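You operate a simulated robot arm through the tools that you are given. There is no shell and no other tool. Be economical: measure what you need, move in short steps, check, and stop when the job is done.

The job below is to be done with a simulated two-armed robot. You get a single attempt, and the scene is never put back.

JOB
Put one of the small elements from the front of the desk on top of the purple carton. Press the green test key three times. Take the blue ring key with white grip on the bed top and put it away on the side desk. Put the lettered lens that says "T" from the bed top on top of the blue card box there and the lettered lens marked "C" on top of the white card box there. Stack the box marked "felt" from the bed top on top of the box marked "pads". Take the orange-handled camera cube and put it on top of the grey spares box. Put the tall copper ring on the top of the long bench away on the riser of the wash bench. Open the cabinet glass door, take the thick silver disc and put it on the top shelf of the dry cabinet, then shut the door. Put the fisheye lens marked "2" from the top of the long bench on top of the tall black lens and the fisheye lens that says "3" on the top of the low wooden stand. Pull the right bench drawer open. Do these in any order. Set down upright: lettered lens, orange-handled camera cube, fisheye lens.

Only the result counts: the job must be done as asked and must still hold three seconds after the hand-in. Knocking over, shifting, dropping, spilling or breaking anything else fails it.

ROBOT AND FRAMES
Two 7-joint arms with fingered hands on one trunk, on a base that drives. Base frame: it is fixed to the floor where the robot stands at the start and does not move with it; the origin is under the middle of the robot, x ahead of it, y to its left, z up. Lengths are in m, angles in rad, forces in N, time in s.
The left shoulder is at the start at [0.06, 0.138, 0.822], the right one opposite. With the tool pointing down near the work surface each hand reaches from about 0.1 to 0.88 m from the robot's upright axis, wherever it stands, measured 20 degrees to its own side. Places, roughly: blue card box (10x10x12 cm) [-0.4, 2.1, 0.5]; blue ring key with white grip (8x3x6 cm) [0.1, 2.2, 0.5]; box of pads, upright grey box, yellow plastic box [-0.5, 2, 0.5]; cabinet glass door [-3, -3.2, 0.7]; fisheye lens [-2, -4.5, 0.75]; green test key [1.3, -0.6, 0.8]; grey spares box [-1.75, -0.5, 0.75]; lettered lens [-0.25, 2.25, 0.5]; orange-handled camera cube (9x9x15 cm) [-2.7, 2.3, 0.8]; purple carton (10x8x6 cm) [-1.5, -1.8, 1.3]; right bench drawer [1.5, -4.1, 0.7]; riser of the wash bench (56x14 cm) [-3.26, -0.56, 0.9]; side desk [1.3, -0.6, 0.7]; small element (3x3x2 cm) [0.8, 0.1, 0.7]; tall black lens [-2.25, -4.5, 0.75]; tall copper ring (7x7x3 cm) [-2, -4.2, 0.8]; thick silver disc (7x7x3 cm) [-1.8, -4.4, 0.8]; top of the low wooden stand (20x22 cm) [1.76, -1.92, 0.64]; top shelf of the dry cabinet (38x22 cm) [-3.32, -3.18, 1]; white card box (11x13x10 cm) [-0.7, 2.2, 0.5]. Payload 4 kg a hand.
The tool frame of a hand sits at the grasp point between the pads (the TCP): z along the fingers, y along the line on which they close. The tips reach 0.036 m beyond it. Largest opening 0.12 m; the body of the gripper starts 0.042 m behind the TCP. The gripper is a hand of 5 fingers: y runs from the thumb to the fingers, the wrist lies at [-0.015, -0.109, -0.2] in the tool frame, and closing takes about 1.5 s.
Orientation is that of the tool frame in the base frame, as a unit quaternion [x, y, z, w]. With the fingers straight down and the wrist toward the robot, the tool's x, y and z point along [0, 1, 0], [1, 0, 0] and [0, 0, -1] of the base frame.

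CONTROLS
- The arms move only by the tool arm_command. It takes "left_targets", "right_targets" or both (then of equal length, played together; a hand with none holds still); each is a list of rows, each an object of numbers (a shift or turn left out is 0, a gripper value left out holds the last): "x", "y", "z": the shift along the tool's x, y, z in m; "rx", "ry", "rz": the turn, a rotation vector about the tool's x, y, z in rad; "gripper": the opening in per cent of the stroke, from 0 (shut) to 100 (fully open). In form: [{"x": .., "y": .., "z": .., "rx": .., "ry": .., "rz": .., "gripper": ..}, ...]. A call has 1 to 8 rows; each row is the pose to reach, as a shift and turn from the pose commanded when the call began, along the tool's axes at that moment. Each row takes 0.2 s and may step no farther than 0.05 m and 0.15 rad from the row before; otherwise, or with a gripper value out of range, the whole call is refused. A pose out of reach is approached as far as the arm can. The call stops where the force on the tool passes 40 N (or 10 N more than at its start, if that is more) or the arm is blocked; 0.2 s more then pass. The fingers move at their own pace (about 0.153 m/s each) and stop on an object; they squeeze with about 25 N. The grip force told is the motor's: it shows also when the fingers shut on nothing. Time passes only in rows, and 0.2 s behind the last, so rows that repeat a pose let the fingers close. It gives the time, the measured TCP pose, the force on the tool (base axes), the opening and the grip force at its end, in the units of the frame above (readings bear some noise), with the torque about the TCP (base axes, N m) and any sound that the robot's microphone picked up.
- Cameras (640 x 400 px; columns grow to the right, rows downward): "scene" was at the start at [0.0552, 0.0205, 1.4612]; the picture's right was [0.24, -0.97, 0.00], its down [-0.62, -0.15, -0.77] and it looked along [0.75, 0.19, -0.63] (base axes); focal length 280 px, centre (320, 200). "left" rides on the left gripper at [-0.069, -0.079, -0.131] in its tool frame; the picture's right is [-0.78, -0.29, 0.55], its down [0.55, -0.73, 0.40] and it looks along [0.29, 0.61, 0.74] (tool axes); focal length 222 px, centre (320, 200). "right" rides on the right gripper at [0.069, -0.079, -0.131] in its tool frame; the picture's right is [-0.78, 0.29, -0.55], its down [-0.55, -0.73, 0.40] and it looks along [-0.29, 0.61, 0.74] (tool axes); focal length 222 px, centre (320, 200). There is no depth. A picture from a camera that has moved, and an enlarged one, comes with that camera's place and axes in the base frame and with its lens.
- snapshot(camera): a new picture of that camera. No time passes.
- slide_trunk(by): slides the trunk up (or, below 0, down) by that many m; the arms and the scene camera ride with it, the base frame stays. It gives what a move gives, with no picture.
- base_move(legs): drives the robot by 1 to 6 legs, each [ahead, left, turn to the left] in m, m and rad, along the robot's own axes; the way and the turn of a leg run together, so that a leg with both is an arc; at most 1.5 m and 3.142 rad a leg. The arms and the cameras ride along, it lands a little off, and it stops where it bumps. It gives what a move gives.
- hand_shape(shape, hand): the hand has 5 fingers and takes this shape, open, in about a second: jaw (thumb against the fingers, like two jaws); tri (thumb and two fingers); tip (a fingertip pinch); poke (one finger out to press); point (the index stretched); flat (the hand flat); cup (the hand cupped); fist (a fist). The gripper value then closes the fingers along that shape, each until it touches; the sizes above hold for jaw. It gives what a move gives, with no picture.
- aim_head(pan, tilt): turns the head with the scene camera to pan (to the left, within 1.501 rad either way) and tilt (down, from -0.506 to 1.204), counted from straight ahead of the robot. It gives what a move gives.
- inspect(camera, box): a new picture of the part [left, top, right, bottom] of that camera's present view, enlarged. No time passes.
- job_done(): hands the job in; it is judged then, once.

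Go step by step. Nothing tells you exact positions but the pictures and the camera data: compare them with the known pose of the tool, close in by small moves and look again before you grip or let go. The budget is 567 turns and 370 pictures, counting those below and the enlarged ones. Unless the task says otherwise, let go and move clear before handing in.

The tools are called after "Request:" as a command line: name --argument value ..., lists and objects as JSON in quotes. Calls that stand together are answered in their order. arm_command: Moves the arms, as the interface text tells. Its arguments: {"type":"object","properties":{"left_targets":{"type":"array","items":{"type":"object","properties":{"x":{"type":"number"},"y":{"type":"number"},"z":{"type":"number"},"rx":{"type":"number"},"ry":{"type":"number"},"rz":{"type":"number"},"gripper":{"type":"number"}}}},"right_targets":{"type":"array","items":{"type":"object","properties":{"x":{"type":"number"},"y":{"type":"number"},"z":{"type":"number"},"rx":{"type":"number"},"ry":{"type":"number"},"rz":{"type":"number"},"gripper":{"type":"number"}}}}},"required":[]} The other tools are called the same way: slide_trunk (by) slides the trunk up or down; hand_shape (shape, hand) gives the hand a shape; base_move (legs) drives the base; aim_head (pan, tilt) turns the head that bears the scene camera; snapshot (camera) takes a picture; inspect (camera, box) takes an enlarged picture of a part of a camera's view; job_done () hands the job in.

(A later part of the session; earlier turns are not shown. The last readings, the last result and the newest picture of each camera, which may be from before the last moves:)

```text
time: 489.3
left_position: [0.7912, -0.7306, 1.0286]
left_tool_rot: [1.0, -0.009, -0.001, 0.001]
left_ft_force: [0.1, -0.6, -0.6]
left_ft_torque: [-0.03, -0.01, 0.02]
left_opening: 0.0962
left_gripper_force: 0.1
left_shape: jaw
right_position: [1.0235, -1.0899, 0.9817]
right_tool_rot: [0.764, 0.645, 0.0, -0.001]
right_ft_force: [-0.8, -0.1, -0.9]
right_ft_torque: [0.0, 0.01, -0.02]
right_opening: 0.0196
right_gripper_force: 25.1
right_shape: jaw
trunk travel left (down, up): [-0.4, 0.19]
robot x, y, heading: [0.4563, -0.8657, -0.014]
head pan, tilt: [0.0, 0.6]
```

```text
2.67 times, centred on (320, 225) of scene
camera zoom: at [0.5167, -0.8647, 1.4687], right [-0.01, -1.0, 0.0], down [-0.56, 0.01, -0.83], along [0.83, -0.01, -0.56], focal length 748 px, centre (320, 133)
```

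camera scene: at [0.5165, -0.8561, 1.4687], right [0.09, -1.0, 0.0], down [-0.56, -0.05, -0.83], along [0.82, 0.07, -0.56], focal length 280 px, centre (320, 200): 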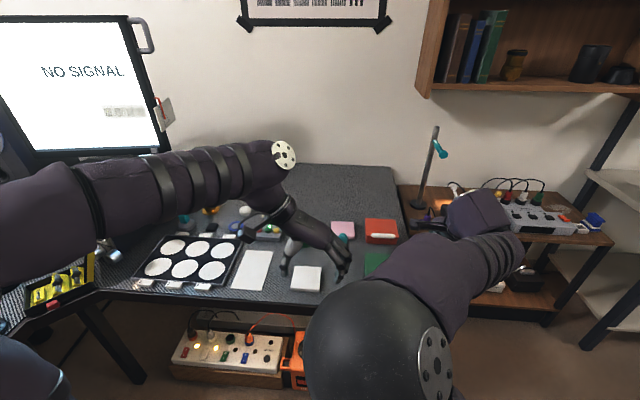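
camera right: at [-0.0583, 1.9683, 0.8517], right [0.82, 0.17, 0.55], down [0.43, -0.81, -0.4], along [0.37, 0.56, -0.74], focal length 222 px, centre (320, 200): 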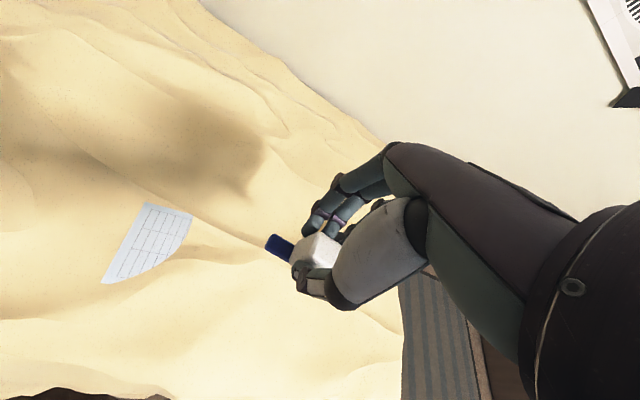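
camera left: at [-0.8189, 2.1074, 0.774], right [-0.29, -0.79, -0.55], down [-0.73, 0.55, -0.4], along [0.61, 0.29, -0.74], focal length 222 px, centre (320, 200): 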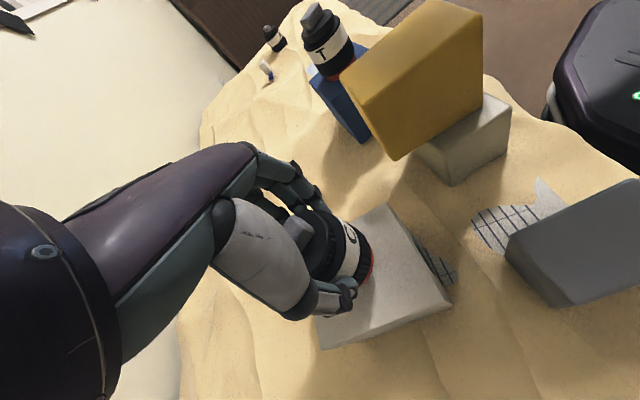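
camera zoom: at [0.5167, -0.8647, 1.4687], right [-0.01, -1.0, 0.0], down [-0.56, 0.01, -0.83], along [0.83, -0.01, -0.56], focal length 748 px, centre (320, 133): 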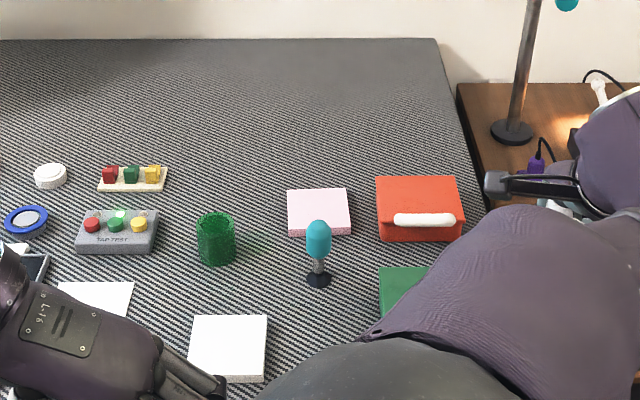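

A free spot lies around (1.44, -0.735), behind the cup. I shift the base left and ahead, then extend the right hand.

Request:
base_move --legs '[[0, 0.33, 0.012], [0.17, 0, 0]]'

Request:
arm_command --right_targets '[{"y": 0.045}, {"y": 0.09}, {"y": 0.135}, {"y": 0.18}, {"y": 0.22}]'

Request:
inspect --camera "scene" --box '[240, 120, 480, 270]'

Request:
snapshot --camera "right"

```text
time: 492.6
left_position: [0.965, -0.4013, 1.0273]
left_tool_rot: [1.0, -0.007, 0.0, 0.0]
left_ft_force: [1.2, -0.1, 0.9]
left_ft_torque: [0.02, 0.03, 0.0]
left_opening: 0.0959
left_gripper_force: 0.1
left_shape: jaw
right_position: [1.1999, -0.7587, 0.9793]
right_tool_rot: [0.762, 0.647, -0.001, -0.002]
right_ft_force: [1.0, -0.1, -0.9]
right_ft_torque: [0.02, -0.01, 0.0]
right_opening: 0.0196
right_gripper_force: 24.8
right_shape: jaw
trunk travel left (down, up): [-0.4, 0.19]
robot x, y, heading: [0.628, -0.5352, -0.001]
head pan, tilt: [0.0, 0.6]
```

```text
time: 493.8
left_position: [0.9639, -0.402, 1.0284]
left_tool_rot: [1.0, -0.007, 0.0, 0.001]
left_ft_force: [0.5, 0.0, 0.3]
left_ft_torque: [-0.01, -0.04, -0.02]
left_opening: 0.0957
left_gripper_force: 0.0
left_shape: jaw
right_position: [1.4182, -0.795, 0.9798]
right_tool_rot: [0.763, 0.646, -0.001, -0.002]
right_ft_force: [-0.1, 0.6, 0.2]
right_ft_torque: [-0.02, 0.0, -0.01]
right_opening: 0.0196
right_gripper_force: 24.8
right_shape: jaw
trunk travel left (down, up): [-0.4, 0.19]
robot x, y, heading: [0.6323, -0.5366, -0.002]
head pan, tilt: [0.0, 0.6]
```

```text
2.67 times, centred on (360, 195) of scene
camera zoom: at [0.6916, -0.538, 1.4687], right [-0.01, -1.0, 0.0], down [-0.57, 0.0, -0.82], along [0.82, 0.0, -0.57], focal length 748 px, centre (213, 213)
```

zoom: 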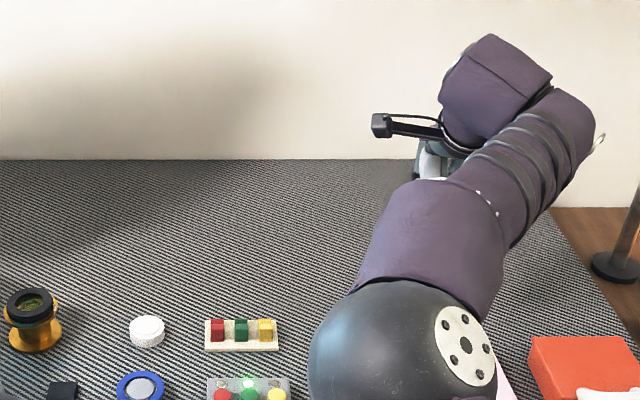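

```text
139 pictures are left
camera right: at [1.3523, -0.7136, 1.1119], right [0.16, -0.82, 0.54], down [-0.82, -0.42, -0.4], along [0.55, -0.38, -0.74], focal length 222 px, centre (320, 200)
```

right: 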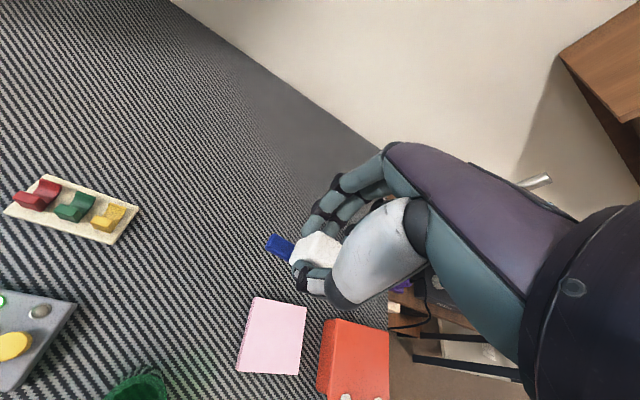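

Request:
arm_command --right_targets '[{"x": 0.032, "y": 0.008}, {"x": 0.064, "y": 0.017}, {"x": 0.064, "y": 0.017, "z": 0.045}, {"x": 0.064, "y": 0.017, "z": 0.09}, {"x": 0.064, "y": 0.017, "z": 0.13}]'

Request:
snapshot --camera "right"

```text
time: 495.0
left_position: [0.9643, -0.4016, 1.0287]
left_tool_rot: [1.0, -0.006, 0.0, 0.002]
left_ft_force: [-0.2, 0.2, -0.4]
left_ft_torque: [-0.01, 0.0, 0.01]
left_opening: 0.0959
left_gripper_force: 0.1
left_shape: jaw
right_position: [1.4429, -0.7339, 0.8467]
right_tool_rot: [0.763, 0.646, -0.001, 0.0]
right_ft_force: [0.5, -0.5, -0.1]
right_ft_torque: [0.0, -0.04, -0.01]
right_opening: 0.0194
right_gripper_force: 24.8
right_shape: jaw
trunk travel left (down, up): [-0.4, 0.19]
robot x, y, heading: [0.6337, -0.5356, -0.005]
head pan, tilt: [0.0, 0.6]
```

```text
138 pictures are left
camera right: at [1.3768, -0.653, 0.9788], right [0.16, -0.82, 0.55], down [-0.82, -0.42, -0.4], along [0.56, -0.38, -0.74], focal length 222 px, centre (320, 200)
```

right: 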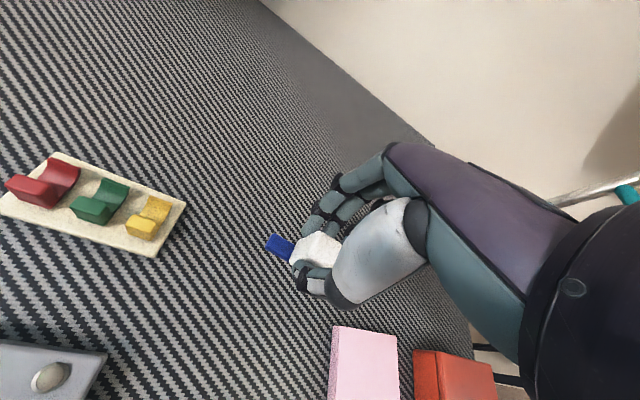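

Clear of other items. I lower to contact.

Request:
arm_command --right_targets '[{"z": 0.025}, {"z": 0.034}, {"z": 0.04}, {"z": 0.045}, {"z": 0.049}]'

```text
time: 496.2
left_position: [0.9624, -0.4012, 1.0301]
left_tool_rot: [1.0, -0.007, 0.001, 0.002]
left_ft_force: [-0.3, -0.1, 0.2]
left_ft_torque: [-0.01, -0.02, 0.03]
left_opening: 0.0959
left_gripper_force: 0.0
left_shape: jaw
right_position: [1.4439, -0.7345, 0.8066]
right_tool_rot: [0.763, 0.646, 0.003, 0.002]
right_ft_force: [0.0, -0.1, 26.5]
right_ft_torque: [-0.03, 0.0, -0.01]
right_opening: 0.022
right_gripper_force: 25.4
right_shape: jaw
trunk travel left (down, up): [-0.4, 0.19]
robot x, y, heading: [0.6301, -0.5364, -0.006]
head pan, tilt: [0.0, 0.6]
```

Request:
arm_command --right_targets '[{"z": -0.005}, {"z": -0.005, "gripper": 30}, {"z": -0.005, "gripper": 50}, {"z": -0.005, "gripper": 60}, {"z": -0.03, "gripper": 60}, {"z": -0.07}, {"z": -0.11}, {"z": -0.15}]'

Request:
snapshot --camera "right"

```text
time: 498.0
left_position: [0.9626, -0.4016, 1.0286]
left_tool_rot: [1.0, -0.006, 0.0, 0.001]
left_ft_force: [-0.5, 1.0, 0.3]
left_ft_torque: [0.0, 0.03, 0.02]
left_opening: 0.0961
left_gripper_force: 0.1
left_shape: jaw
right_position: [1.4431, -0.7342, 0.9486]
right_tool_rot: [0.762, 0.647, 0.0, -0.002]
right_ft_force: [-0.3, 0.7, 0.7]
right_ft_torque: [0.01, -0.02, 0.04]
right_opening: 0.0719
right_gripper_force: 0.1
right_shape: jaw
trunk travel left (down, up): [-0.4, 0.19]
robot x, y, heading: [0.6326, -0.5346, -0.008]
head pan, tilt: [0.0, 0.6]
```

```text
137 pictures are left
camera right: at [1.3773, -0.6526, 1.0818], right [0.16, -0.82, 0.55], down [-0.82, -0.42, -0.4], along [0.56, -0.38, -0.74], focal length 222 px, centre (320, 200)
```

right: 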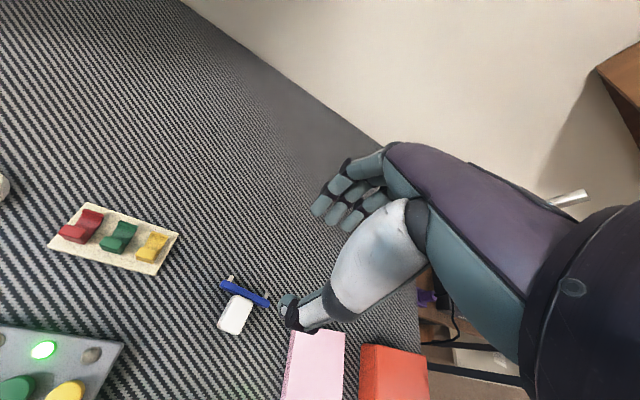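

The key lies stably on the side desk. Next, lens "3" from the long bench: retract and drive there.

Request:
arm_command --right_targets '[{"y": -0.045}, {"y": -0.09}, {"y": -0.135}, {"y": -0.18}, {"y": -0.22}, {"y": -0.26}, {"y": -0.3}, {"y": -0.34}]'

Request:
base_move --legs '[[-0.6, 0, 0], [0, 0, -1.565], [1.45, 0, 0], [1.4, 0, 0]]'

Request:
base_move --legs '[[0, -0.75, 0], [0, -0.72, 0]]'

Request:
aim_head --pan 0 --tilt 0.7

Request:
snapshot --camera "scene"

```text
time: 499.8
left_position: [0.9641, -0.4011, 1.0287]
left_tool_rot: [1.0, -0.007, 0.0, 0.001]
left_ft_force: [0.2, -0.1, 1.0]
left_ft_torque: [-0.01, 0.05, -0.03]
left_opening: 0.0959
left_gripper_force: 0.0
left_shape: jaw
right_position: [1.106, -0.68, 0.9524]
right_tool_rot: [0.762, 0.647, 0.0, -0.001]
right_ft_force: [-0.1, -0.2, -0.3]
right_ft_torque: [-0.03, -0.01, -0.01]
right_opening: 0.072
right_gripper_force: 0.1
right_shape: jaw
trunk travel left (down, up): [-0.4, 0.19]
robot x, y, heading: [0.6308, -0.5344, -0.002]
head pan, tilt: [0.0, 0.6]
```

```text
time: 520.5
left_position: [0.1634, -3.7378, 1.0299]
left_tool_rot: [-0.705, 0.709, 0.001, -0.001]
left_ft_force: [-0.2, 1.0, -0.8]
left_ft_torque: [-0.03, -0.01, 0.0]
left_opening: 0.0956
left_gripper_force: 0.0
left_shape: jaw
right_position: [-0.1155, -3.8819, 0.9515]
right_tool_rot: [0.997, -0.077, 0.002, -0.001]
right_ft_force: [-1.3, 0.3, 0.2]
right_ft_torque: [-0.02, 0.0, 0.01]
right_opening: 0.0717
right_gripper_force: 0.1
right_shape: jaw
trunk travel left (down, up): [-0.4, 0.19]
robot x, y, heading: [0.0292, -3.4052, -1.567]
head pan, tilt: [0.0, 0.6]
```

```text
time: 528.1
left_position: [-1.324, -3.7455, 1.0293]
left_tool_rot: [-0.704, 0.711, 0.001, -0.001]
left_ft_force: [0.3, 0.0, -0.2]
left_ft_torque: [-0.01, -0.01, -0.03]
left_opening: 0.0958
left_gripper_force: 0.0
left_shape: jaw
right_position: [-1.6022, -3.8887, 0.9525]
right_tool_rot: [0.997, -0.08, 0.001, 0.0]
right_ft_force: [0.6, -0.2, 0.9]
right_ft_torque: [-0.03, -0.03, -0.01]
right_opening: 0.0719
right_gripper_force: 0.1
right_shape: jaw
trunk travel left (down, up): [-0.4, 0.19]
robot x, y, heading: [-1.465, -3.4123, -1.57]
head pan, tilt: [0.0, 0.6]
```

```text
time: 528.8
left_position: [-1.3235, -3.7465, 1.029]
left_tool_rot: [-0.703, 0.711, 0.0, 0.0]
left_ft_force: [0.4, 0.0, -0.3]
left_ft_torque: [0.02, 0.05, 0.01]
left_opening: 0.0958
left_gripper_force: 0.0
left_shape: jaw
right_position: [-1.6024, -3.8894, 0.9509]
right_tool_rot: [0.997, -0.081, 0.001, -0.001]
right_ft_force: [-0.6, -1.0, -0.1]
right_ft_torque: [-0.03, 0.0, 0.0]
right_opening: 0.072
right_gripper_force: 0.1
right_shape: jaw
trunk travel left (down, up): [-0.4, 0.19]
robot x, y, heading: [-1.4629, -3.4119, -1.569]
head pan, tilt: [0.0, 0.7]
```

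```text
136 pictures are left
camera scene: at [-1.4586, -3.4673, 1.4601], right [-1.0, 0.0, 0.0], down [0.0, 0.64, -0.77], along [0.0, -0.77, -0.64], focal length 280 px, centre (320, 200)
```

scene: 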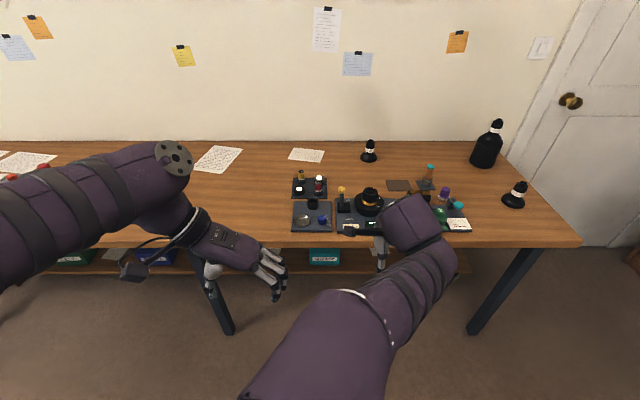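

Request:
arm_command --right_targets '[{"z": -0.04, "gripper": 100}, {"z": -0.08}, {"z": -0.1}]'

Request:
base_move --legs '[[0.32, 0, 0]]'

Request:
arm_command --right_targets '[{"x": -0.01, "y": 0.045}, {"x": -0.015, "y": 0.09}, {"x": -0.02, "y": 0.135}, {"x": -0.022, "y": 0.18}, {"x": -0.023, "y": 0.225}, {"x": -0.024, "y": 0.27}, {"x": -0.024, "y": 0.31}]'

Request:
snapshot --camera "right"

Request:
inspect --camera "scene" --box '[300, 110, 540, 260]'

```text
time: 529.6
left_position: [-1.3249, -3.7459, 1.0287]
left_tool_rot: [-0.704, 0.711, 0.0, -0.001]
left_ft_force: [0.5, -0.3, 0.7]
left_ft_torque: [0.0, 0.01, 0.01]
left_opening: 0.0957
left_gripper_force: 0.0
left_shape: jaw
right_position: [-1.6022, -3.8881, 1.0522]
right_tool_rot: [0.997, -0.08, 0.001, -0.002]
right_ft_force: [0.2, -0.2, -0.1]
right_ft_torque: [-0.02, 0.0, -0.03]
right_opening: 0.1196
right_gripper_force: 0.1
right_shape: jaw
trunk travel left (down, up): [-0.4, 0.19]
robot x, y, heading: [-1.4629, -3.4137, -1.579]
head pan, tilt: [0.0, 0.7]
```

```text
time: 531.8
left_position: [-1.3268, -4.0719, 1.0283]
left_tool_rot: [-0.702, 0.712, 0.001, -0.001]
left_ft_force: [0.4, 0.3, 0.2]
left_ft_torque: [0.05, 0.0, -0.01]
left_opening: 0.0959
left_gripper_force: 0.1
left_shape: jaw
right_position: [-1.6042, -4.213, 1.0515]
right_tool_rot: [0.997, -0.083, 0.001, 0.0]
right_ft_force: [-0.1, 0.3, 0.4]
right_ft_torque: [0.01, -0.01, 0.0]
right_opening: 0.1199
right_gripper_force: 0.0
right_shape: jaw
trunk travel left (down, up): [-0.4, 0.19]
robot x, y, heading: [-1.4605, -3.7353, -1.577]
head pan, tilt: [0.0, 0.7]
```

```text
time: 533.4
left_position: [-1.3274, -4.0699, 1.028]
left_tool_rot: [-0.702, 0.712, 0.001, 0.0]
left_ft_force: [-0.5, 0.4, 1.3]
left_ft_torque: [0.04, -0.01, 0.0]
left_opening: 0.096
left_gripper_force: 0.1
left_shape: jaw
right_position: [-1.6809, -4.5123, 1.0523]
right_tool_rot: [0.997, -0.083, 0.001, -0.002]
right_ft_force: [0.8, -0.3, 0.3]
right_ft_torque: [0.0, 0.0, -0.02]
right_opening: 0.1198
right_gripper_force: 0.0
right_shape: jaw
trunk travel left (down, up): [-0.4, 0.19]
robot x, y, heading: [-1.4649, -3.7352, -1.576]
head pan, tilt: [0.0, 0.7]
```

```text
135 pictures are left
camera right: at [-1.599, -4.4472, 1.1847], right [-0.82, -0.16, 0.54], down [-0.42, 0.82, -0.4], along [-0.38, -0.55, -0.74], focal length 222 px, centre (320, 200)
```

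right: 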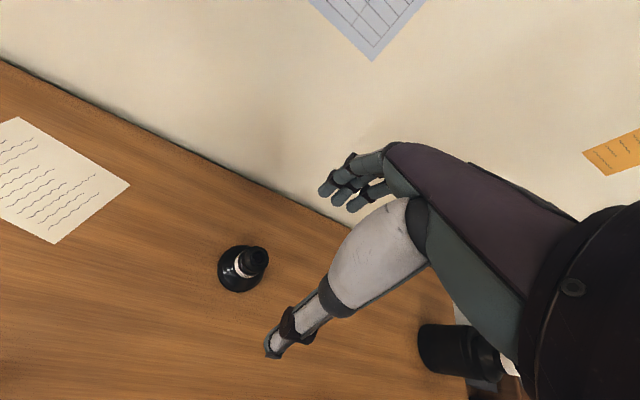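

```text
2.67 times, centred on (420, 185) of scene
camera zoom: at [-1.4606, -3.7917, 1.46], right [-1.0, 0.01, 0.0], down [0.0, 0.64, -0.76], along [0.0, -0.76, -0.64], focal length 748 px, centre (53, 240)
```

zoom: 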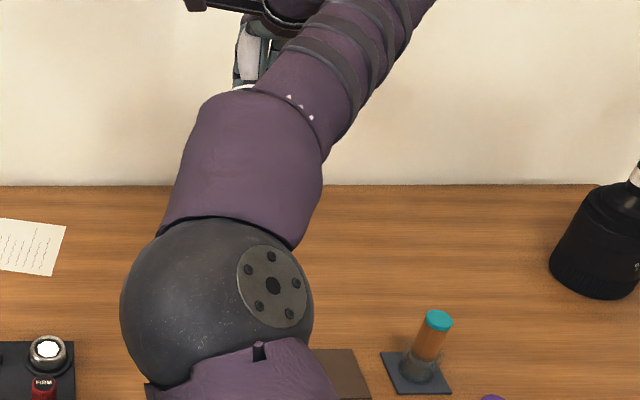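

Request:
arm_command --right_targets '[{"x": 0.013, "y": 0.015, "z": 0.04}, {"x": 0.013, "y": 0.015, "z": 0.085}, {"x": 0.013, "y": 0.015, "z": 0.12}]'

Request:
snapshot --camera "right"

```text
time: 534.2
left_position: [-1.3262, -4.0693, 1.0287]
left_tool_rot: [-0.702, 0.712, 0.0, -0.001]
left_ft_force: [0.8, 0.7, 0.0]
left_ft_torque: [0.02, -0.01, 0.03]
left_opening: 0.0958
left_gripper_force: 0.0
left_shape: jaw
right_position: [-1.6687, -4.5281, 0.9328]
right_tool_rot: [0.997, -0.082, 0.001, -0.001]
right_ft_force: [-0.6, 0.6, -0.7]
right_ft_torque: [0.0, 0.01, -0.01]
right_opening: 0.1198
right_gripper_force: 0.1
right_shape: jaw
trunk travel left (down, up): [-0.4, 0.19]
robot x, y, heading: [-1.4608, -3.7362, -1.575]
head pan, tilt: [0.0, 0.7]
```

```text
133 pictures are left
camera right: at [-1.5877, -4.4621, 1.0647], right [-0.82, -0.16, 0.55], down [-0.42, 0.82, -0.4], along [-0.38, -0.56, -0.74], focal length 222 px, centre (320, 200)
```

right: 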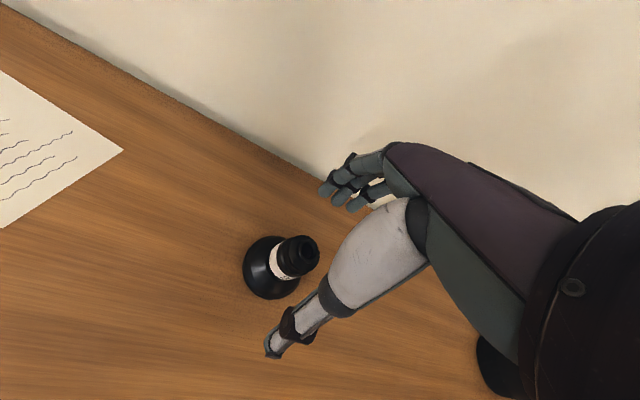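

Request:
arm_command --right_targets '[{"z": 0.035}, {"z": 0.063}, {"z": 0.063, "gripper": 70}, {"z": 0.063, "gripper": 40}, {"z": 0.063, "gripper": 10}, {"z": 0.063, "gripper": 10}, {"z": 0.063, "gripper": 10}, {"z": 0.04, "gripper": 10}]'

Request:
snapshot --camera "right"

```text
time: 536.0
left_position: [-1.3262, -4.0688, 1.0274]
left_tool_rot: [-0.702, 0.712, 0.001, -0.001]
left_ft_force: [-0.6, -1.0, -0.2]
left_ft_torque: [0.03, 0.01, -0.01]
left_opening: 0.0957
left_gripper_force: 0.1
left_shape: jaw
right_position: [-1.67, -4.5293, 0.8912]
right_tool_rot: [0.997, -0.082, 0.0, -0.001]
right_ft_force: [-0.2, -0.1, -2.2]
right_ft_torque: [0.0, -0.01, 0.0]
right_opening: 0.0276
right_gripper_force: 25.1
right_shape: jaw
trunk travel left (down, up): [-0.4, 0.19]
robot x, y, heading: [-1.4626, -3.7361, -1.571]
head pan, tilt: [0.0, 0.7]
```

```text
132 pictures are left
camera right: at [-1.5883, -4.4623, 1.0225], right [-0.82, -0.16, 0.55], down [-0.42, 0.82, -0.4], along [-0.38, -0.56, -0.74], focal length 222 px, centre (320, 200)
```

right: 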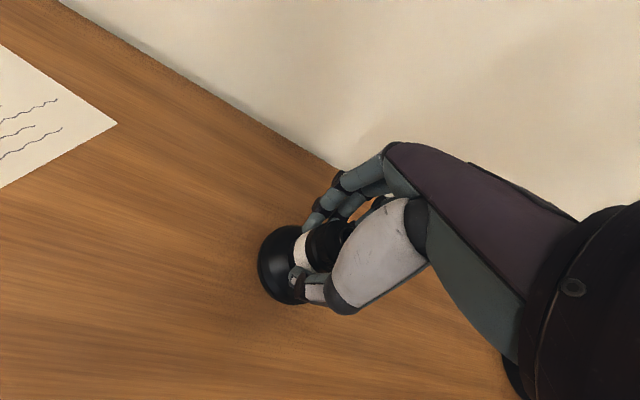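

Lens 3 is held. I lift, retract and drive toward the wooden stand.

Request:
arm_command --right_targets '[{"z": -0.045}, {"z": -0.09}, {"z": -0.135}, {"z": -0.17, "y": -0.02}, {"z": -0.17, "y": -0.07}, {"z": -0.17, "y": -0.12}, {"z": -0.17, "y": -0.17}, {"z": -0.17, "y": -0.22}]'

Request:
base_move --legs '[[-0.4, 0, 0], [0, 1.1, 0], [0, 1.0, 0], [0, 0, 1.571]]'

Request:
base_move --legs '[[0, 0.8, 0], [0, 0.75, 0]]'

Request:
aim_head --pan -0.1 --tilt 0.5

Request:
snapshot --camera "scene"

```text
time: 537.8
left_position: [-1.3266, -4.0697, 1.0276]
left_tool_rot: [-0.702, 0.712, 0.0, -0.001]
left_ft_force: [-0.3, -0.1, 0.0]
left_ft_torque: [0.02, 0.01, -0.02]
left_opening: 0.0958
left_gripper_force: 0.1
left_shape: jaw
right_position: [-1.6338, -4.3117, 1.0641]
right_tool_rot: [0.997, -0.082, 0.001, -0.001]
right_ft_force: [-0.7, 0.0, -1.1]
right_ft_torque: [-0.01, -0.02, -0.01]
right_opening: 0.0276
right_gripper_force: 24.8
right_shape: jaw
trunk travel left (down, up): [-0.4, 0.19]
robot x, y, heading: [-1.4606, -3.7337, -1.578]
head pan, tilt: [0.0, 0.7]
```

```text
time: 553.9
left_position: [0.9497, -3.2123, 1.0281]
left_tool_rot: [1.0, -0.019, 0.0, 0.001]
left_ft_force: [0.6, -0.1, -0.7]
left_ft_torque: [0.01, 0.03, -0.03]
left_opening: 0.0958
left_gripper_force: 0.0
left_shape: jaw
right_position: [1.1847, -3.5285, 1.0629]
right_tool_rot: [0.771, 0.637, 0.0, -0.002]
right_ft_force: [0.7, -0.8, -1.6]
right_ft_torque: [0.03, 0.05, 0.0]
right_opening: 0.0274
right_gripper_force: 24.3
right_shape: jaw
trunk travel left (down, up): [-0.4, 0.19]
robot x, y, heading: [0.6108, -3.3407, -0.028]
head pan, tilt: [0.0, 0.7]
```

```text
time: 561.8
left_position: [1.016, -1.678, 1.0283]
left_tool_rot: [1.0, -0.027, 0.0, 0.0]
left_ft_force: [-1.0, 0.4, -0.1]
left_ft_torque: [-0.04, -0.01, -0.03]
left_opening: 0.0958
left_gripper_force: 0.1
left_shape: jaw
right_position: [1.2472, -1.996, 1.0621]
right_tool_rot: [0.776, 0.631, 0.0, -0.001]
right_ft_force: [0.5, 0.4, -1.1]
right_ft_torque: [0.04, 0.01, -0.01]
right_opening: 0.0275
right_gripper_force: 25.1
right_shape: jaw
trunk travel left (down, up): [-0.4, 0.19]
robot x, y, heading: [0.6768, -1.8039, -0.044]
head pan, tilt: [0.0, 0.7]
```

```text
time: 562.5
left_position: [1.0172, -1.6783, 1.028]
left_tool_rot: [1.0, -0.027, -0.001, 0.002]
left_ft_force: [0.5, 0.6, -0.4]
left_ft_torque: [0.02, -0.01, 0.0]
left_opening: 0.0958
left_gripper_force: 0.1
left_shape: jaw
right_position: [1.246, -1.9971, 1.0628]
right_tool_rot: [0.775, 0.632, 0.0, -0.002]
right_ft_force: [-0.3, -0.3, -1.9]
right_ft_torque: [0.03, 0.03, -0.01]
right_opening: 0.0272
right_gripper_force: 24.4
right_shape: jaw
trunk travel left (down, up): [-0.4, 0.19]
robot x, y, heading: [0.6755, -1.7999, -0.045]
head pan, tilt: [-0.099, 0.499]
```

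```text
131 pictures are left
camera scene: at [0.7398, -1.8132, 1.4777], right [-0.14, -0.99, 0.0], down [-0.47, 0.07, -0.88], along [0.87, -0.13, -0.48], focal length 280 px, centre (320, 200)
```

scene: 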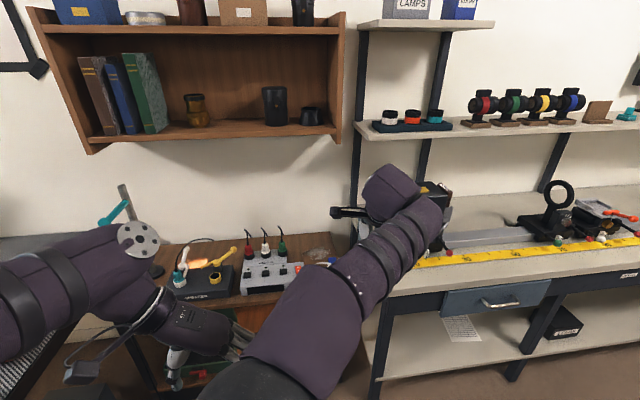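

The stand's free area is at the right end of the wooden table. I drive ahead and correct the heading.

Request:
base_move --legs '[[0.27, 0.06, 0.045]]'

Request:
aim_head --pan -0.2 --tilt 0.7

Request:
snapshot --camera "scene"

Request:
snapshot --camera "right"

```text
time: 564.5
left_position: [1.2808, -1.6101, 1.0284]
left_tool_rot: [1.0, -0.004, 0.0, 0.001]
left_ft_force: [-0.4, -0.5, 0.3]
left_ft_torque: [0.02, -0.03, -0.04]
left_opening: 0.0955
left_gripper_force: 0.1
left_shape: jaw
right_position: [1.5238, -1.9174, 1.0618]
right_tool_rot: [0.762, 0.648, 0.0, -0.002]
right_ft_force: [0.2, -0.5, -1.8]
right_ft_torque: [0.02, 0.02, -0.01]
right_opening: 0.0273
right_gripper_force: 24.7
right_shape: jaw
trunk travel left (down, up): [-0.4, 0.19]
robot x, y, heading: [0.9495, -1.7477, -0.004]
head pan, tilt: [-0.099, 0.499]
```

```text
time: 565.2
left_position: [1.2803, -1.6096, 1.0279]
left_tool_rot: [1.0, -0.005, -0.001, 0.0]
left_ft_force: [0.6, 0.0, 0.1]
left_ft_torque: [-0.02, 0.04, -0.03]
left_opening: 0.0956
left_gripper_force: 0.0
left_shape: jaw
right_position: [1.5251, -1.9177, 1.0621]
right_tool_rot: [0.762, 0.648, 0.0, -0.001]
right_ft_force: [0.0, -0.2, -1.3]
right_ft_torque: [0.01, -0.01, -0.01]
right_opening: 0.0275
right_gripper_force: 25.3
right_shape: jaw
trunk travel left (down, up): [-0.4, 0.19]
robot x, y, heading: [0.944, -1.7457, -0.004]
head pan, tilt: [-0.201, 0.7]
```

```text
130 pictures are left
camera scene: at [1.0025, -1.7644, 1.4601], right [-0.2, -0.98, 0.0], down [-0.63, 0.13, -0.77], along [0.75, -0.15, -0.64], focal length 280 px, centre (320, 200)
```

scene: 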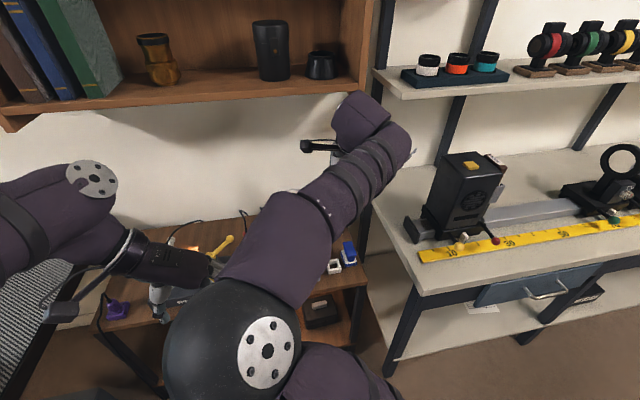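

```text
129 pictures are left
camera right: at [1.4576, -1.8365, 1.1945], right [0.16, -0.82, 0.55], down [-0.81, -0.42, -0.4], along [0.56, -0.38, -0.74], focal length 222 px, centre (320, 200)
```

right: 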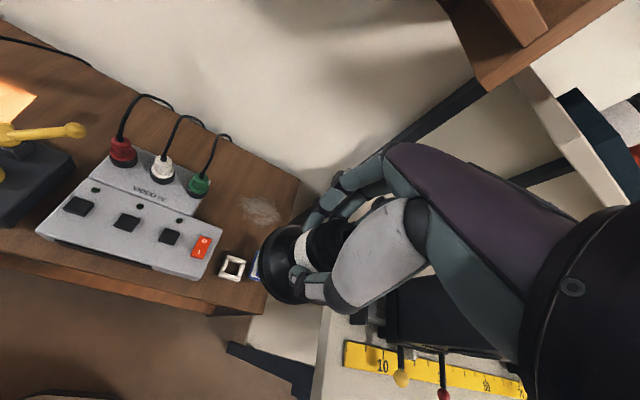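

The free patch (1.76, -1.92) on the stand is visible. I lower first (to pass under the bookshelf), then reach forward.

Request:
arm_command --right_targets '[{"z": 0.045}, {"z": 0.09}, {"z": 0.135}, {"z": 0.18}, {"z": 0.21}]'

Request:
arm_command --right_targets '[{"y": 0.045, "x": 0.006}, {"y": 0.09, "x": 0.012}, {"y": 0.135, "x": 0.018}, {"y": 0.18, "x": 0.026}, {"y": 0.225, "x": 0.034}]'

Request:
snapshot --camera "right"

Request:
snapshot --camera "scene"

```text
time: 566.4
left_position: [1.2814, -1.61, 1.0276]
left_tool_rot: [1.0, -0.004, 0.0, 0.001]
left_ft_force: [-0.8, -0.7, -0.3]
left_ft_torque: [-0.02, -0.01, 0.01]
left_opening: 0.096
left_gripper_force: 0.0
left_shape: jaw
right_position: [1.525, -1.9174, 0.8537]
right_tool_rot: [0.761, 0.648, -0.001, -0.001]
right_ft_force: [0.1, 0.6, -2.3]
right_ft_torque: [-0.03, 0.03, 0.0]
right_opening: 0.0272
right_gripper_force: 25.0
right_shape: jaw
trunk travel left (down, up): [-0.4, 0.19]
robot x, y, heading: [0.9472, -1.7479, -0.007]
head pan, tilt: [-0.201, 0.7]
```

```text
time: 567.6
left_position: [1.2812, -1.6101, 1.028]
left_tool_rot: [1.0, -0.004, 0.0, 0.001]
left_ft_force: [0.2, 0.5, 0.4]
left_ft_torque: [-0.03, -0.05, 0.01]
left_opening: 0.0956
left_gripper_force: 0.0
left_shape: jaw
right_position: [1.7493, -1.9203, 0.8494]
right_tool_rot: [0.762, 0.648, -0.001, -0.002]
right_ft_force: [-0.2, -0.7, -1.1]
right_ft_torque: [0.02, -0.03, 0.0]
right_opening: 0.027
right_gripper_force: 25.3
right_shape: jaw
trunk travel left (down, up): [-0.4, 0.19]
robot x, y, heading: [0.9473, -1.7467, -0.004]
head pan, tilt: [-0.201, 0.7]
```

```text
128 pictures are left
camera right: at [1.6839, -1.84, 0.9817], right [0.16, -0.82, 0.54], down [-0.82, -0.42, -0.39], along [0.55, -0.38, -0.74], focal length 222 px, centre (320, 200)
```

right: 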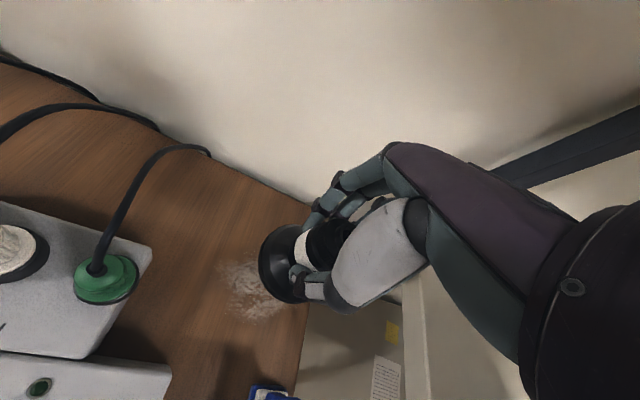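

```text
127 pictures are left
camera scene: at [1.0033, -1.7645, 1.46], right [-0.2, -0.98, 0.0], down [-0.63, 0.13, -0.76], along [0.75, -0.15, -0.64], focal length 280 px, centre (320, 200)
```

scene: 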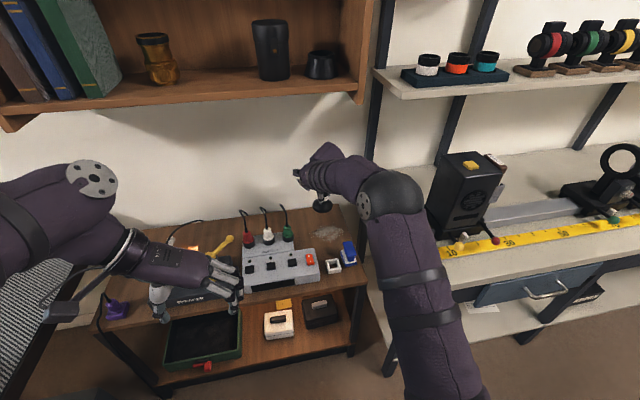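

Request:
arm_command --right_targets '[{"z": 0.04}, {"z": 0.08}, {"z": 0.11}, {"z": 0.12}]'

Request:
snapshot --camera "right"

```text
time: 568.6
left_position: [1.2806, -1.6097, 1.0274]
left_tool_rot: [1.0, -0.006, 0.0, 0.001]
left_ft_force: [0.5, 0.6, -0.3]
left_ft_torque: [0.02, -0.03, -0.01]
left_opening: 0.096
left_gripper_force: 0.1
left_shape: jaw
right_position: [1.7518, -1.9211, 0.7315]
right_tool_rot: [0.762, 0.648, 0.0, 0.0]
right_ft_force: [0.3, 0.3, -2.3]
right_ft_torque: [0.01, 0.04, -0.01]
right_opening: 0.0269
right_gripper_force: 25.2
right_shape: jaw
trunk travel left (down, up): [-0.4, 0.19]
robot x, y, heading: [0.945, -1.7485, -0.003]
head pan, tilt: [-0.201, 0.7]
```

```text
126 pictures are left
camera right: at [1.6842, -1.8394, 0.8636], right [0.16, -0.82, 0.55], down [-0.81, -0.43, -0.4], along [0.56, -0.38, -0.74], focal length 222 px, centre (320, 200)
```

right: 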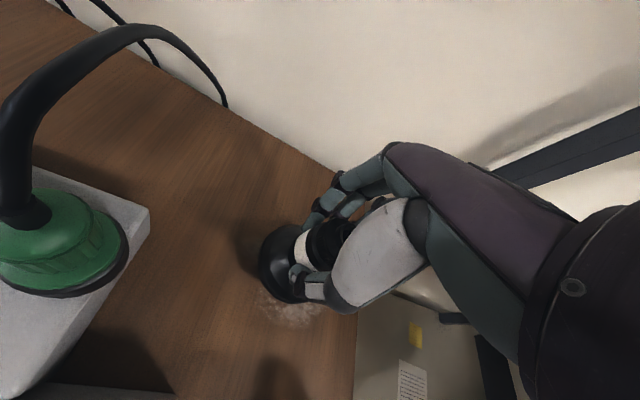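

Request:
arm_command --right_targets '[{"z": 0.01}, {"z": 0.016}, {"z": 0.021}, {"z": 0.025}, {"z": 0.029}]'

```text
time: 569.8
left_position: [1.2802, -1.6099, 1.0281]
left_tool_rot: [1.0, -0.006, 0.001, 0.001]
left_ft_force: [-0.1, 0.0, -0.7]
left_ft_torque: [-0.04, -0.01, 0.0]
left_opening: 0.0959
left_gripper_force: 0.1
left_shape: jaw
right_position: [1.7524, -1.919, 0.7076]
right_tool_rot: [0.761, 0.648, 0.002, 0.001]
right_ft_force: [-3.9, -0.5, 17.0]
right_ft_torque: [-0.11, 0.1, -0.04]
right_opening: 0.0283
right_gripper_force: 25.3
right_shape: jaw
trunk travel left (down, up): [-0.4, 0.19]
robot x, y, heading: [0.9454, -1.7444, 0.004]
head pan, tilt: [-0.201, 0.7]
```

Contact. I ease up, release and lift.

Request:
arm_command --right_targets '[{"z": -0.004}, {"z": -0.004, "gripper": 40}, {"z": -0.004, "gripper": 60}, {"z": -0.004, "gripper": 80}, {"z": -0.004, "gripper": 80}, {"z": -0.04}, {"z": -0.08}, {"z": -0.12}]'

Request:
snapshot --camera "right"

```text
time: 571.6
left_position: [1.2801, -1.6095, 1.0295]
left_tool_rot: [1.0, -0.004, 0.0, 0.001]
left_ft_force: [-0.7, -0.6, -0.7]
left_ft_torque: [-0.01, 0.03, 0.02]
left_opening: 0.0961
left_gripper_force: 0.1
left_shape: jaw
right_position: [1.7521, -1.9189, 0.8234]
right_tool_rot: [0.761, 0.648, 0.0, -0.002]
right_ft_force: [-0.8, -0.2, -1.2]
right_ft_torque: [-0.01, 0.0, -0.02]
right_opening: 0.0959
right_gripper_force: 0.1
right_shape: jaw
trunk travel left (down, up): [-0.4, 0.19]
robot x, y, heading: [0.9481, -1.7502, 0.003]
head pan, tilt: [-0.201, 0.7]
```

```text
125 pictures are left
camera right: at [1.6856, -1.8385, 0.9562], right [0.16, -0.82, 0.55], down [-0.81, -0.43, -0.4], along [0.56, -0.38, -0.74], focal length 222 px, centre (320, 200)
```

right: 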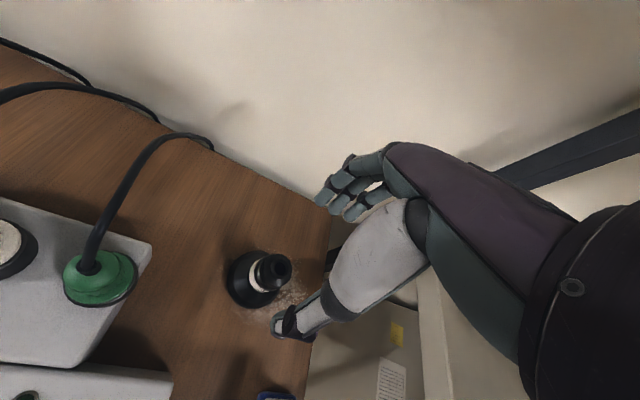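

Lens 3 stands on the wooden stand. I withdraw under the bookshelf and drive to the right bench drawer.

Request:
arm_command --right_targets '[{"y": -0.045}, {"y": -0.09}, {"y": -0.135}, {"y": -0.18}, {"y": -0.225}, {"y": -0.27}, {"y": -0.31, "z": -0.03}, {"y": -0.34, "z": -0.06}]'

Request:
base_move --legs '[[-0.5, 0, 0], [0, -1.1, 0], [0, -1.0, 0]]'

Request:
aim_head --pan 0 --tilt 0.5

Request:
snapshot --camera "scene"

```text
time: 573.4
left_position: [1.2801, -1.6109, 1.0271]
left_tool_rot: [1.0, -0.005, 0.001, 0.001]
left_ft_force: [0.2, -0.3, -0.5]
left_ft_torque: [0.03, -0.04, -0.06]
left_opening: 0.0957
left_gripper_force: 0.1
left_shape: jaw
right_position: [1.4152, -1.8667, 0.8825]
right_tool_rot: [0.761, 0.648, -0.001, -0.002]
right_ft_force: [0.2, 0.5, 0.0]
right_ft_torque: [0.01, -0.04, 0.0]
right_opening: 0.0961
right_gripper_force: 0.0
right_shape: jaw
trunk travel left (down, up): [-0.4, 0.19]
robot x, y, heading: [0.9466, -1.7484, -0.001]
head pan, tilt: [-0.201, 0.7]
```

```text
time: 586.3
left_position: [0.782, -3.703, 1.0279]
left_tool_rot: [1.0, -0.002, -0.001, 0.0]
left_ft_force: [0.0, -1.1, -0.3]
left_ft_torque: [0.0, 0.01, -0.02]
left_opening: 0.0955
left_gripper_force: 0.1
left_shape: jaw
right_position: [0.9197, -3.9578, 0.8812]
right_tool_rot: [0.761, 0.649, 0.0, -0.002]
right_ft_force: [0.2, 0.2, 0.5]
right_ft_torque: [-0.03, -0.01, -0.01]
right_opening: 0.0959
right_gripper_force: 0.1
right_shape: jaw
trunk travel left (down, up): [-0.4, 0.19]
robot x, y, heading: [0.4485, -3.8445, 0.004]
head pan, tilt: [-0.201, 0.7]
```

```text
time: 587.1
left_position: [0.7816, -3.7011, 1.0288]
left_tool_rot: [1.0, -0.002, 0.0, 0.001]
left_ft_force: [-0.3, 0.4, 0.5]
left_ft_torque: [0.0, 0.02, -0.01]
left_opening: 0.0958
left_gripper_force: 0.2
left_shape: jaw
right_position: [0.9196, -3.9568, 0.8833]
right_tool_rot: [0.76, 0.65, 0.001, -0.002]
right_ft_force: [-0.1, 0.5, -0.7]
right_ft_torque: [-0.03, 0.03, -0.02]
right_opening: 0.0962
right_gripper_force: 0.2
right_shape: jaw
trunk travel left (down, up): [-0.4, 0.19]
robot x, y, heading: [0.4467, -3.8362, 0.007]
head pan, tilt: [0.0, 0.499]
```

```text
124 pictures are left
camera scene: at [0.512, -3.8407, 1.4778], right [0.0, -1.0, 0.0], down [-0.48, 0.0, -0.88], along [0.88, 0.0, -0.48], focal length 280 px, centre (320, 200)
```

scene: 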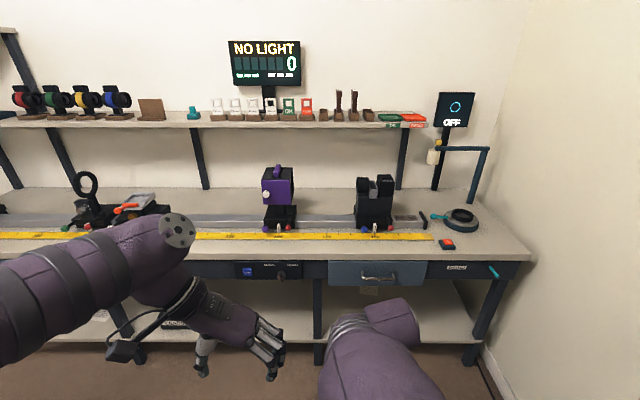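

The right drawer's handle is at about (1.31, -4.06, 0.70). I turn the right hand to point forward (closing vertically).

Request:
arm_command --right_targets '[{"rz": -0.08}, {"rz": -0.16}]'

Request:
arm_command --right_targets '[{"rx": -0.145}, {"rx": -0.29}, {"rx": -0.435}, {"rx": -0.58}, {"rx": -0.725}, {"rx": -0.87}, {"rx": -1.015}, {"rx": -1.16}]'

Request:
arm_command --right_targets '[{"rx": -0.14}, {"rx": -0.28}, {"rx": -0.41}]'

Request:
snapshot --camera "right"

Request:
inspect --camera "scene" --box '[300, 220, 460, 320]'

```text
time: 587.7
left_position: [0.7818, -3.7022, 1.0278]
left_tool_rot: [1.0, -0.001, -0.001, 0.001]
left_ft_force: [0.5, 0.8, 0.1]
left_ft_torque: [-0.01, -0.01, -0.01]
left_opening: 0.0957
left_gripper_force: 0.0
left_shape: jaw
right_position: [0.9188, -3.9573, 0.8828]
right_tool_rot: [0.705, 0.709, 0.0, -0.001]
right_ft_force: [-0.5, -0.6, 0.5]
right_ft_torque: [0.0, -0.02, 0.04]
right_opening: 0.096
right_gripper_force: 0.0
right_shape: jaw
trunk travel left (down, up): [-0.4, 0.19]
robot x, y, heading: [0.4477, -3.8393, 0.002]
head pan, tilt: [0.0, 0.499]
```

```text
time: 589.7
left_position: [0.7807, -3.7014, 1.0286]
left_tool_rot: [1.0, -0.002, 0.001, 0.0]
left_ft_force: [-0.4, -0.6, 0.3]
left_ft_torque: [0.01, -0.03, 0.01]
left_opening: 0.0955
left_gripper_force: 0.0
left_shape: jaw
right_position: [0.9181, -3.9156, 0.9481]
right_tool_rot: [0.68, 0.445, 0.55, 0.189]
right_ft_force: [-0.3, 0.1, -0.2]
right_ft_torque: [-0.01, -0.01, -0.05]
right_opening: 0.0961
right_gripper_force: 0.1
right_shape: jaw
right hand out of reach, approached as far as the arm can: row 4, 5, 6, 7
trunk travel left (down, up): [-0.4, 0.19]
robot x, y, heading: [0.4514, -3.8402, 0.003]
head pan, tilt: [0.0, 0.499]
stopped in row 8 (right hand): the arm was blocked; the commanded pose is now the measured one
```

```text
time: 590.5
left_position: [0.78, -3.7022, 1.0282]
left_tool_rot: [1.0, -0.002, 0.0, 0.0]
left_ft_force: [0.4, 0.0, 0.6]
left_ft_torque: [0.01, -0.03, -0.02]
left_opening: 0.0959
left_gripper_force: 0.0
left_shape: jaw
right_position: [0.918, -3.9138, 0.9471]
right_tool_rot: [0.628, 0.324, 0.629, 0.325]
right_ft_force: [0.0, 0.8, 1.6]
right_ft_torque: [0.04, 0.01, 0.0]
right_opening: 0.0961
right_gripper_force: 0.1
right_shape: jaw
trunk travel left (down, up): [-0.4, 0.19]
robot x, y, heading: [0.4514, -3.84, 0.0]
head pan, tilt: [0.0, 0.499]
```

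```text
123 pictures are left
camera right: at [0.7867, -3.8121, 0.9229], right [-0.55, -0.81, -0.22], down [0.4, -0.02, -0.92], along [0.74, -0.59, 0.33], focal length 222 px, centre (320, 200)
```

right: 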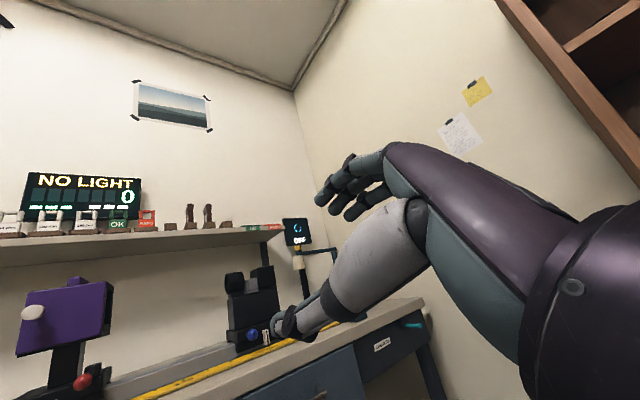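

```text
4.00 times, centred on (380, 270) of scene
camera zoom: at [0.5118, -3.8405, 1.4778], right [0.0, -1.0, 0.0], down [-0.48, 0.0, -0.88], along [0.88, 0.0, -0.48], focal length 1122 px, centre (80, -80)
```

zoom: 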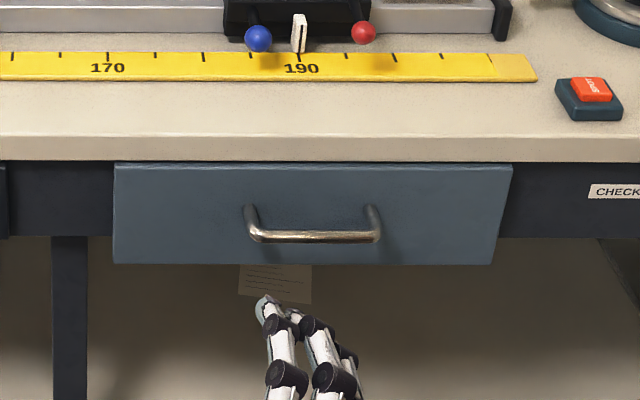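

The hand points forward. I drive ahead 0.2, roll the hand, and line it up in front of the handle.

Request:
base_move --legs '[[0.18, 0, 0]]'

Request:
arm_command --right_targets '[{"x": -0.04, "y": -0.018, "rz": -0.08, "gripper": 70}, {"x": -0.08, "y": -0.036, "rz": -0.16}, {"x": -0.12, "y": -0.054, "rz": -0.24}, {"x": -0.16, "y": -0.072, "rz": -0.32}, {"x": -0.2, "y": -0.09, "rz": -0.4}, {"x": -0.24, "y": -0.105, "rz": -0.5}, {"x": -0.255, "y": -0.108, "rz": -0.6}]'

Request:
snapshot --camera "right"

Request:
snapshot --camera "scene"

```text
time: 592.0
left_position: [0.9621, -3.7021, 1.028]
left_tool_rot: [1.0, -0.002, 0.0, 0.001]
left_ft_force: [0.3, -0.2, -0.7]
left_ft_torque: [0.0, 0.02, 0.03]
left_opening: 0.0958
left_gripper_force: 0.2
left_shape: jaw
right_position: [1.0974, -3.9135, 0.9465]
right_tool_rot: [0.628, 0.324, 0.629, 0.324]
right_ft_force: [0.3, 0.4, -0.5]
right_ft_torque: [-0.03, -0.01, 0.02]
right_opening: 0.096
right_gripper_force: 0.0
right_shape: jaw
trunk travel left (down, up): [-0.4, 0.19]
robot x, y, heading: [0.627, -3.8392, 0.003]
head pan, tilt: [0.0, 0.499]
```

```text
time: 593.6
left_position: [0.9616, -3.7016, 1.0279]
left_tool_rot: [1.0, -0.003, 0.0, 0.0]
left_ft_force: [0.2, -0.6, -0.2]
left_ft_torque: [-0.01, 0.02, 0.0]
left_opening: 0.096
left_gripper_force: 0.0
left_shape: jaw
right_position: [1.1166, -4.0468, 0.7355]
right_tool_rot: [0.507, 0.494, 0.503, 0.495]
right_ft_force: [0.0, 0.8, -0.3]
right_ft_torque: [0.01, 0.01, 0.01]
right_opening: 0.084
right_gripper_force: 0.1
right_shape: jaw
right hand out of reach, approached as far as the arm can: row 6, 7
trunk travel left (down, up): [-0.4, 0.19]
robot x, y, heading: [0.6306, -3.8384, 0.006]
head pan, tilt: [0.0, 0.499]
```

```text
121 pictures are left
camera right: at [0.9849, -3.9761, 0.6591], right [-0.55, -0.79, 0.28], down [0.39, -0.54, -0.75], along [0.74, -0.3, 0.6], focal length 222 px, centre (320, 200)
```

right: 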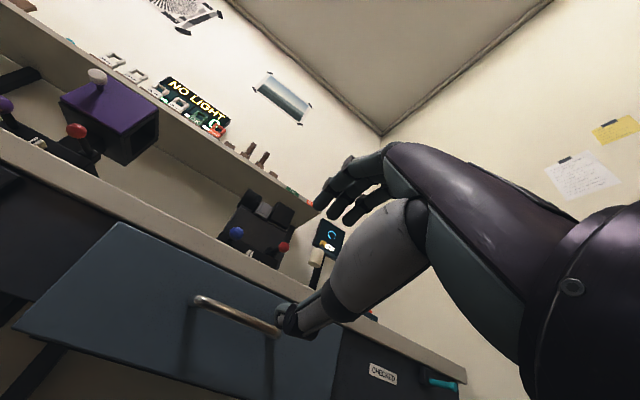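

```text
120 pictures are left
camera scene: at [0.6918, -3.8401, 1.4778], right [0.0, -1.0, 0.0], down [-0.48, 0.0, -0.88], along [0.88, 0.0, -0.48], focal length 280 px, centre (320, 200)
```

scene: 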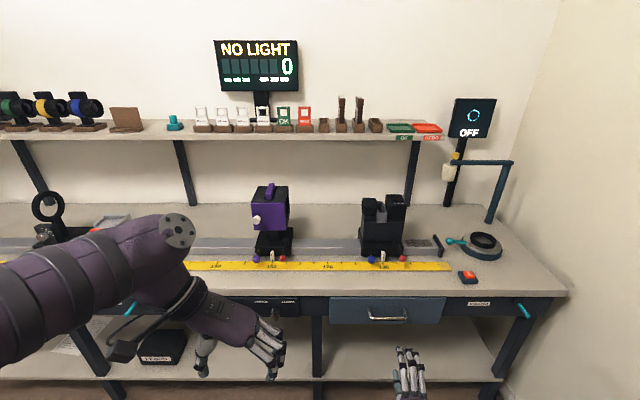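

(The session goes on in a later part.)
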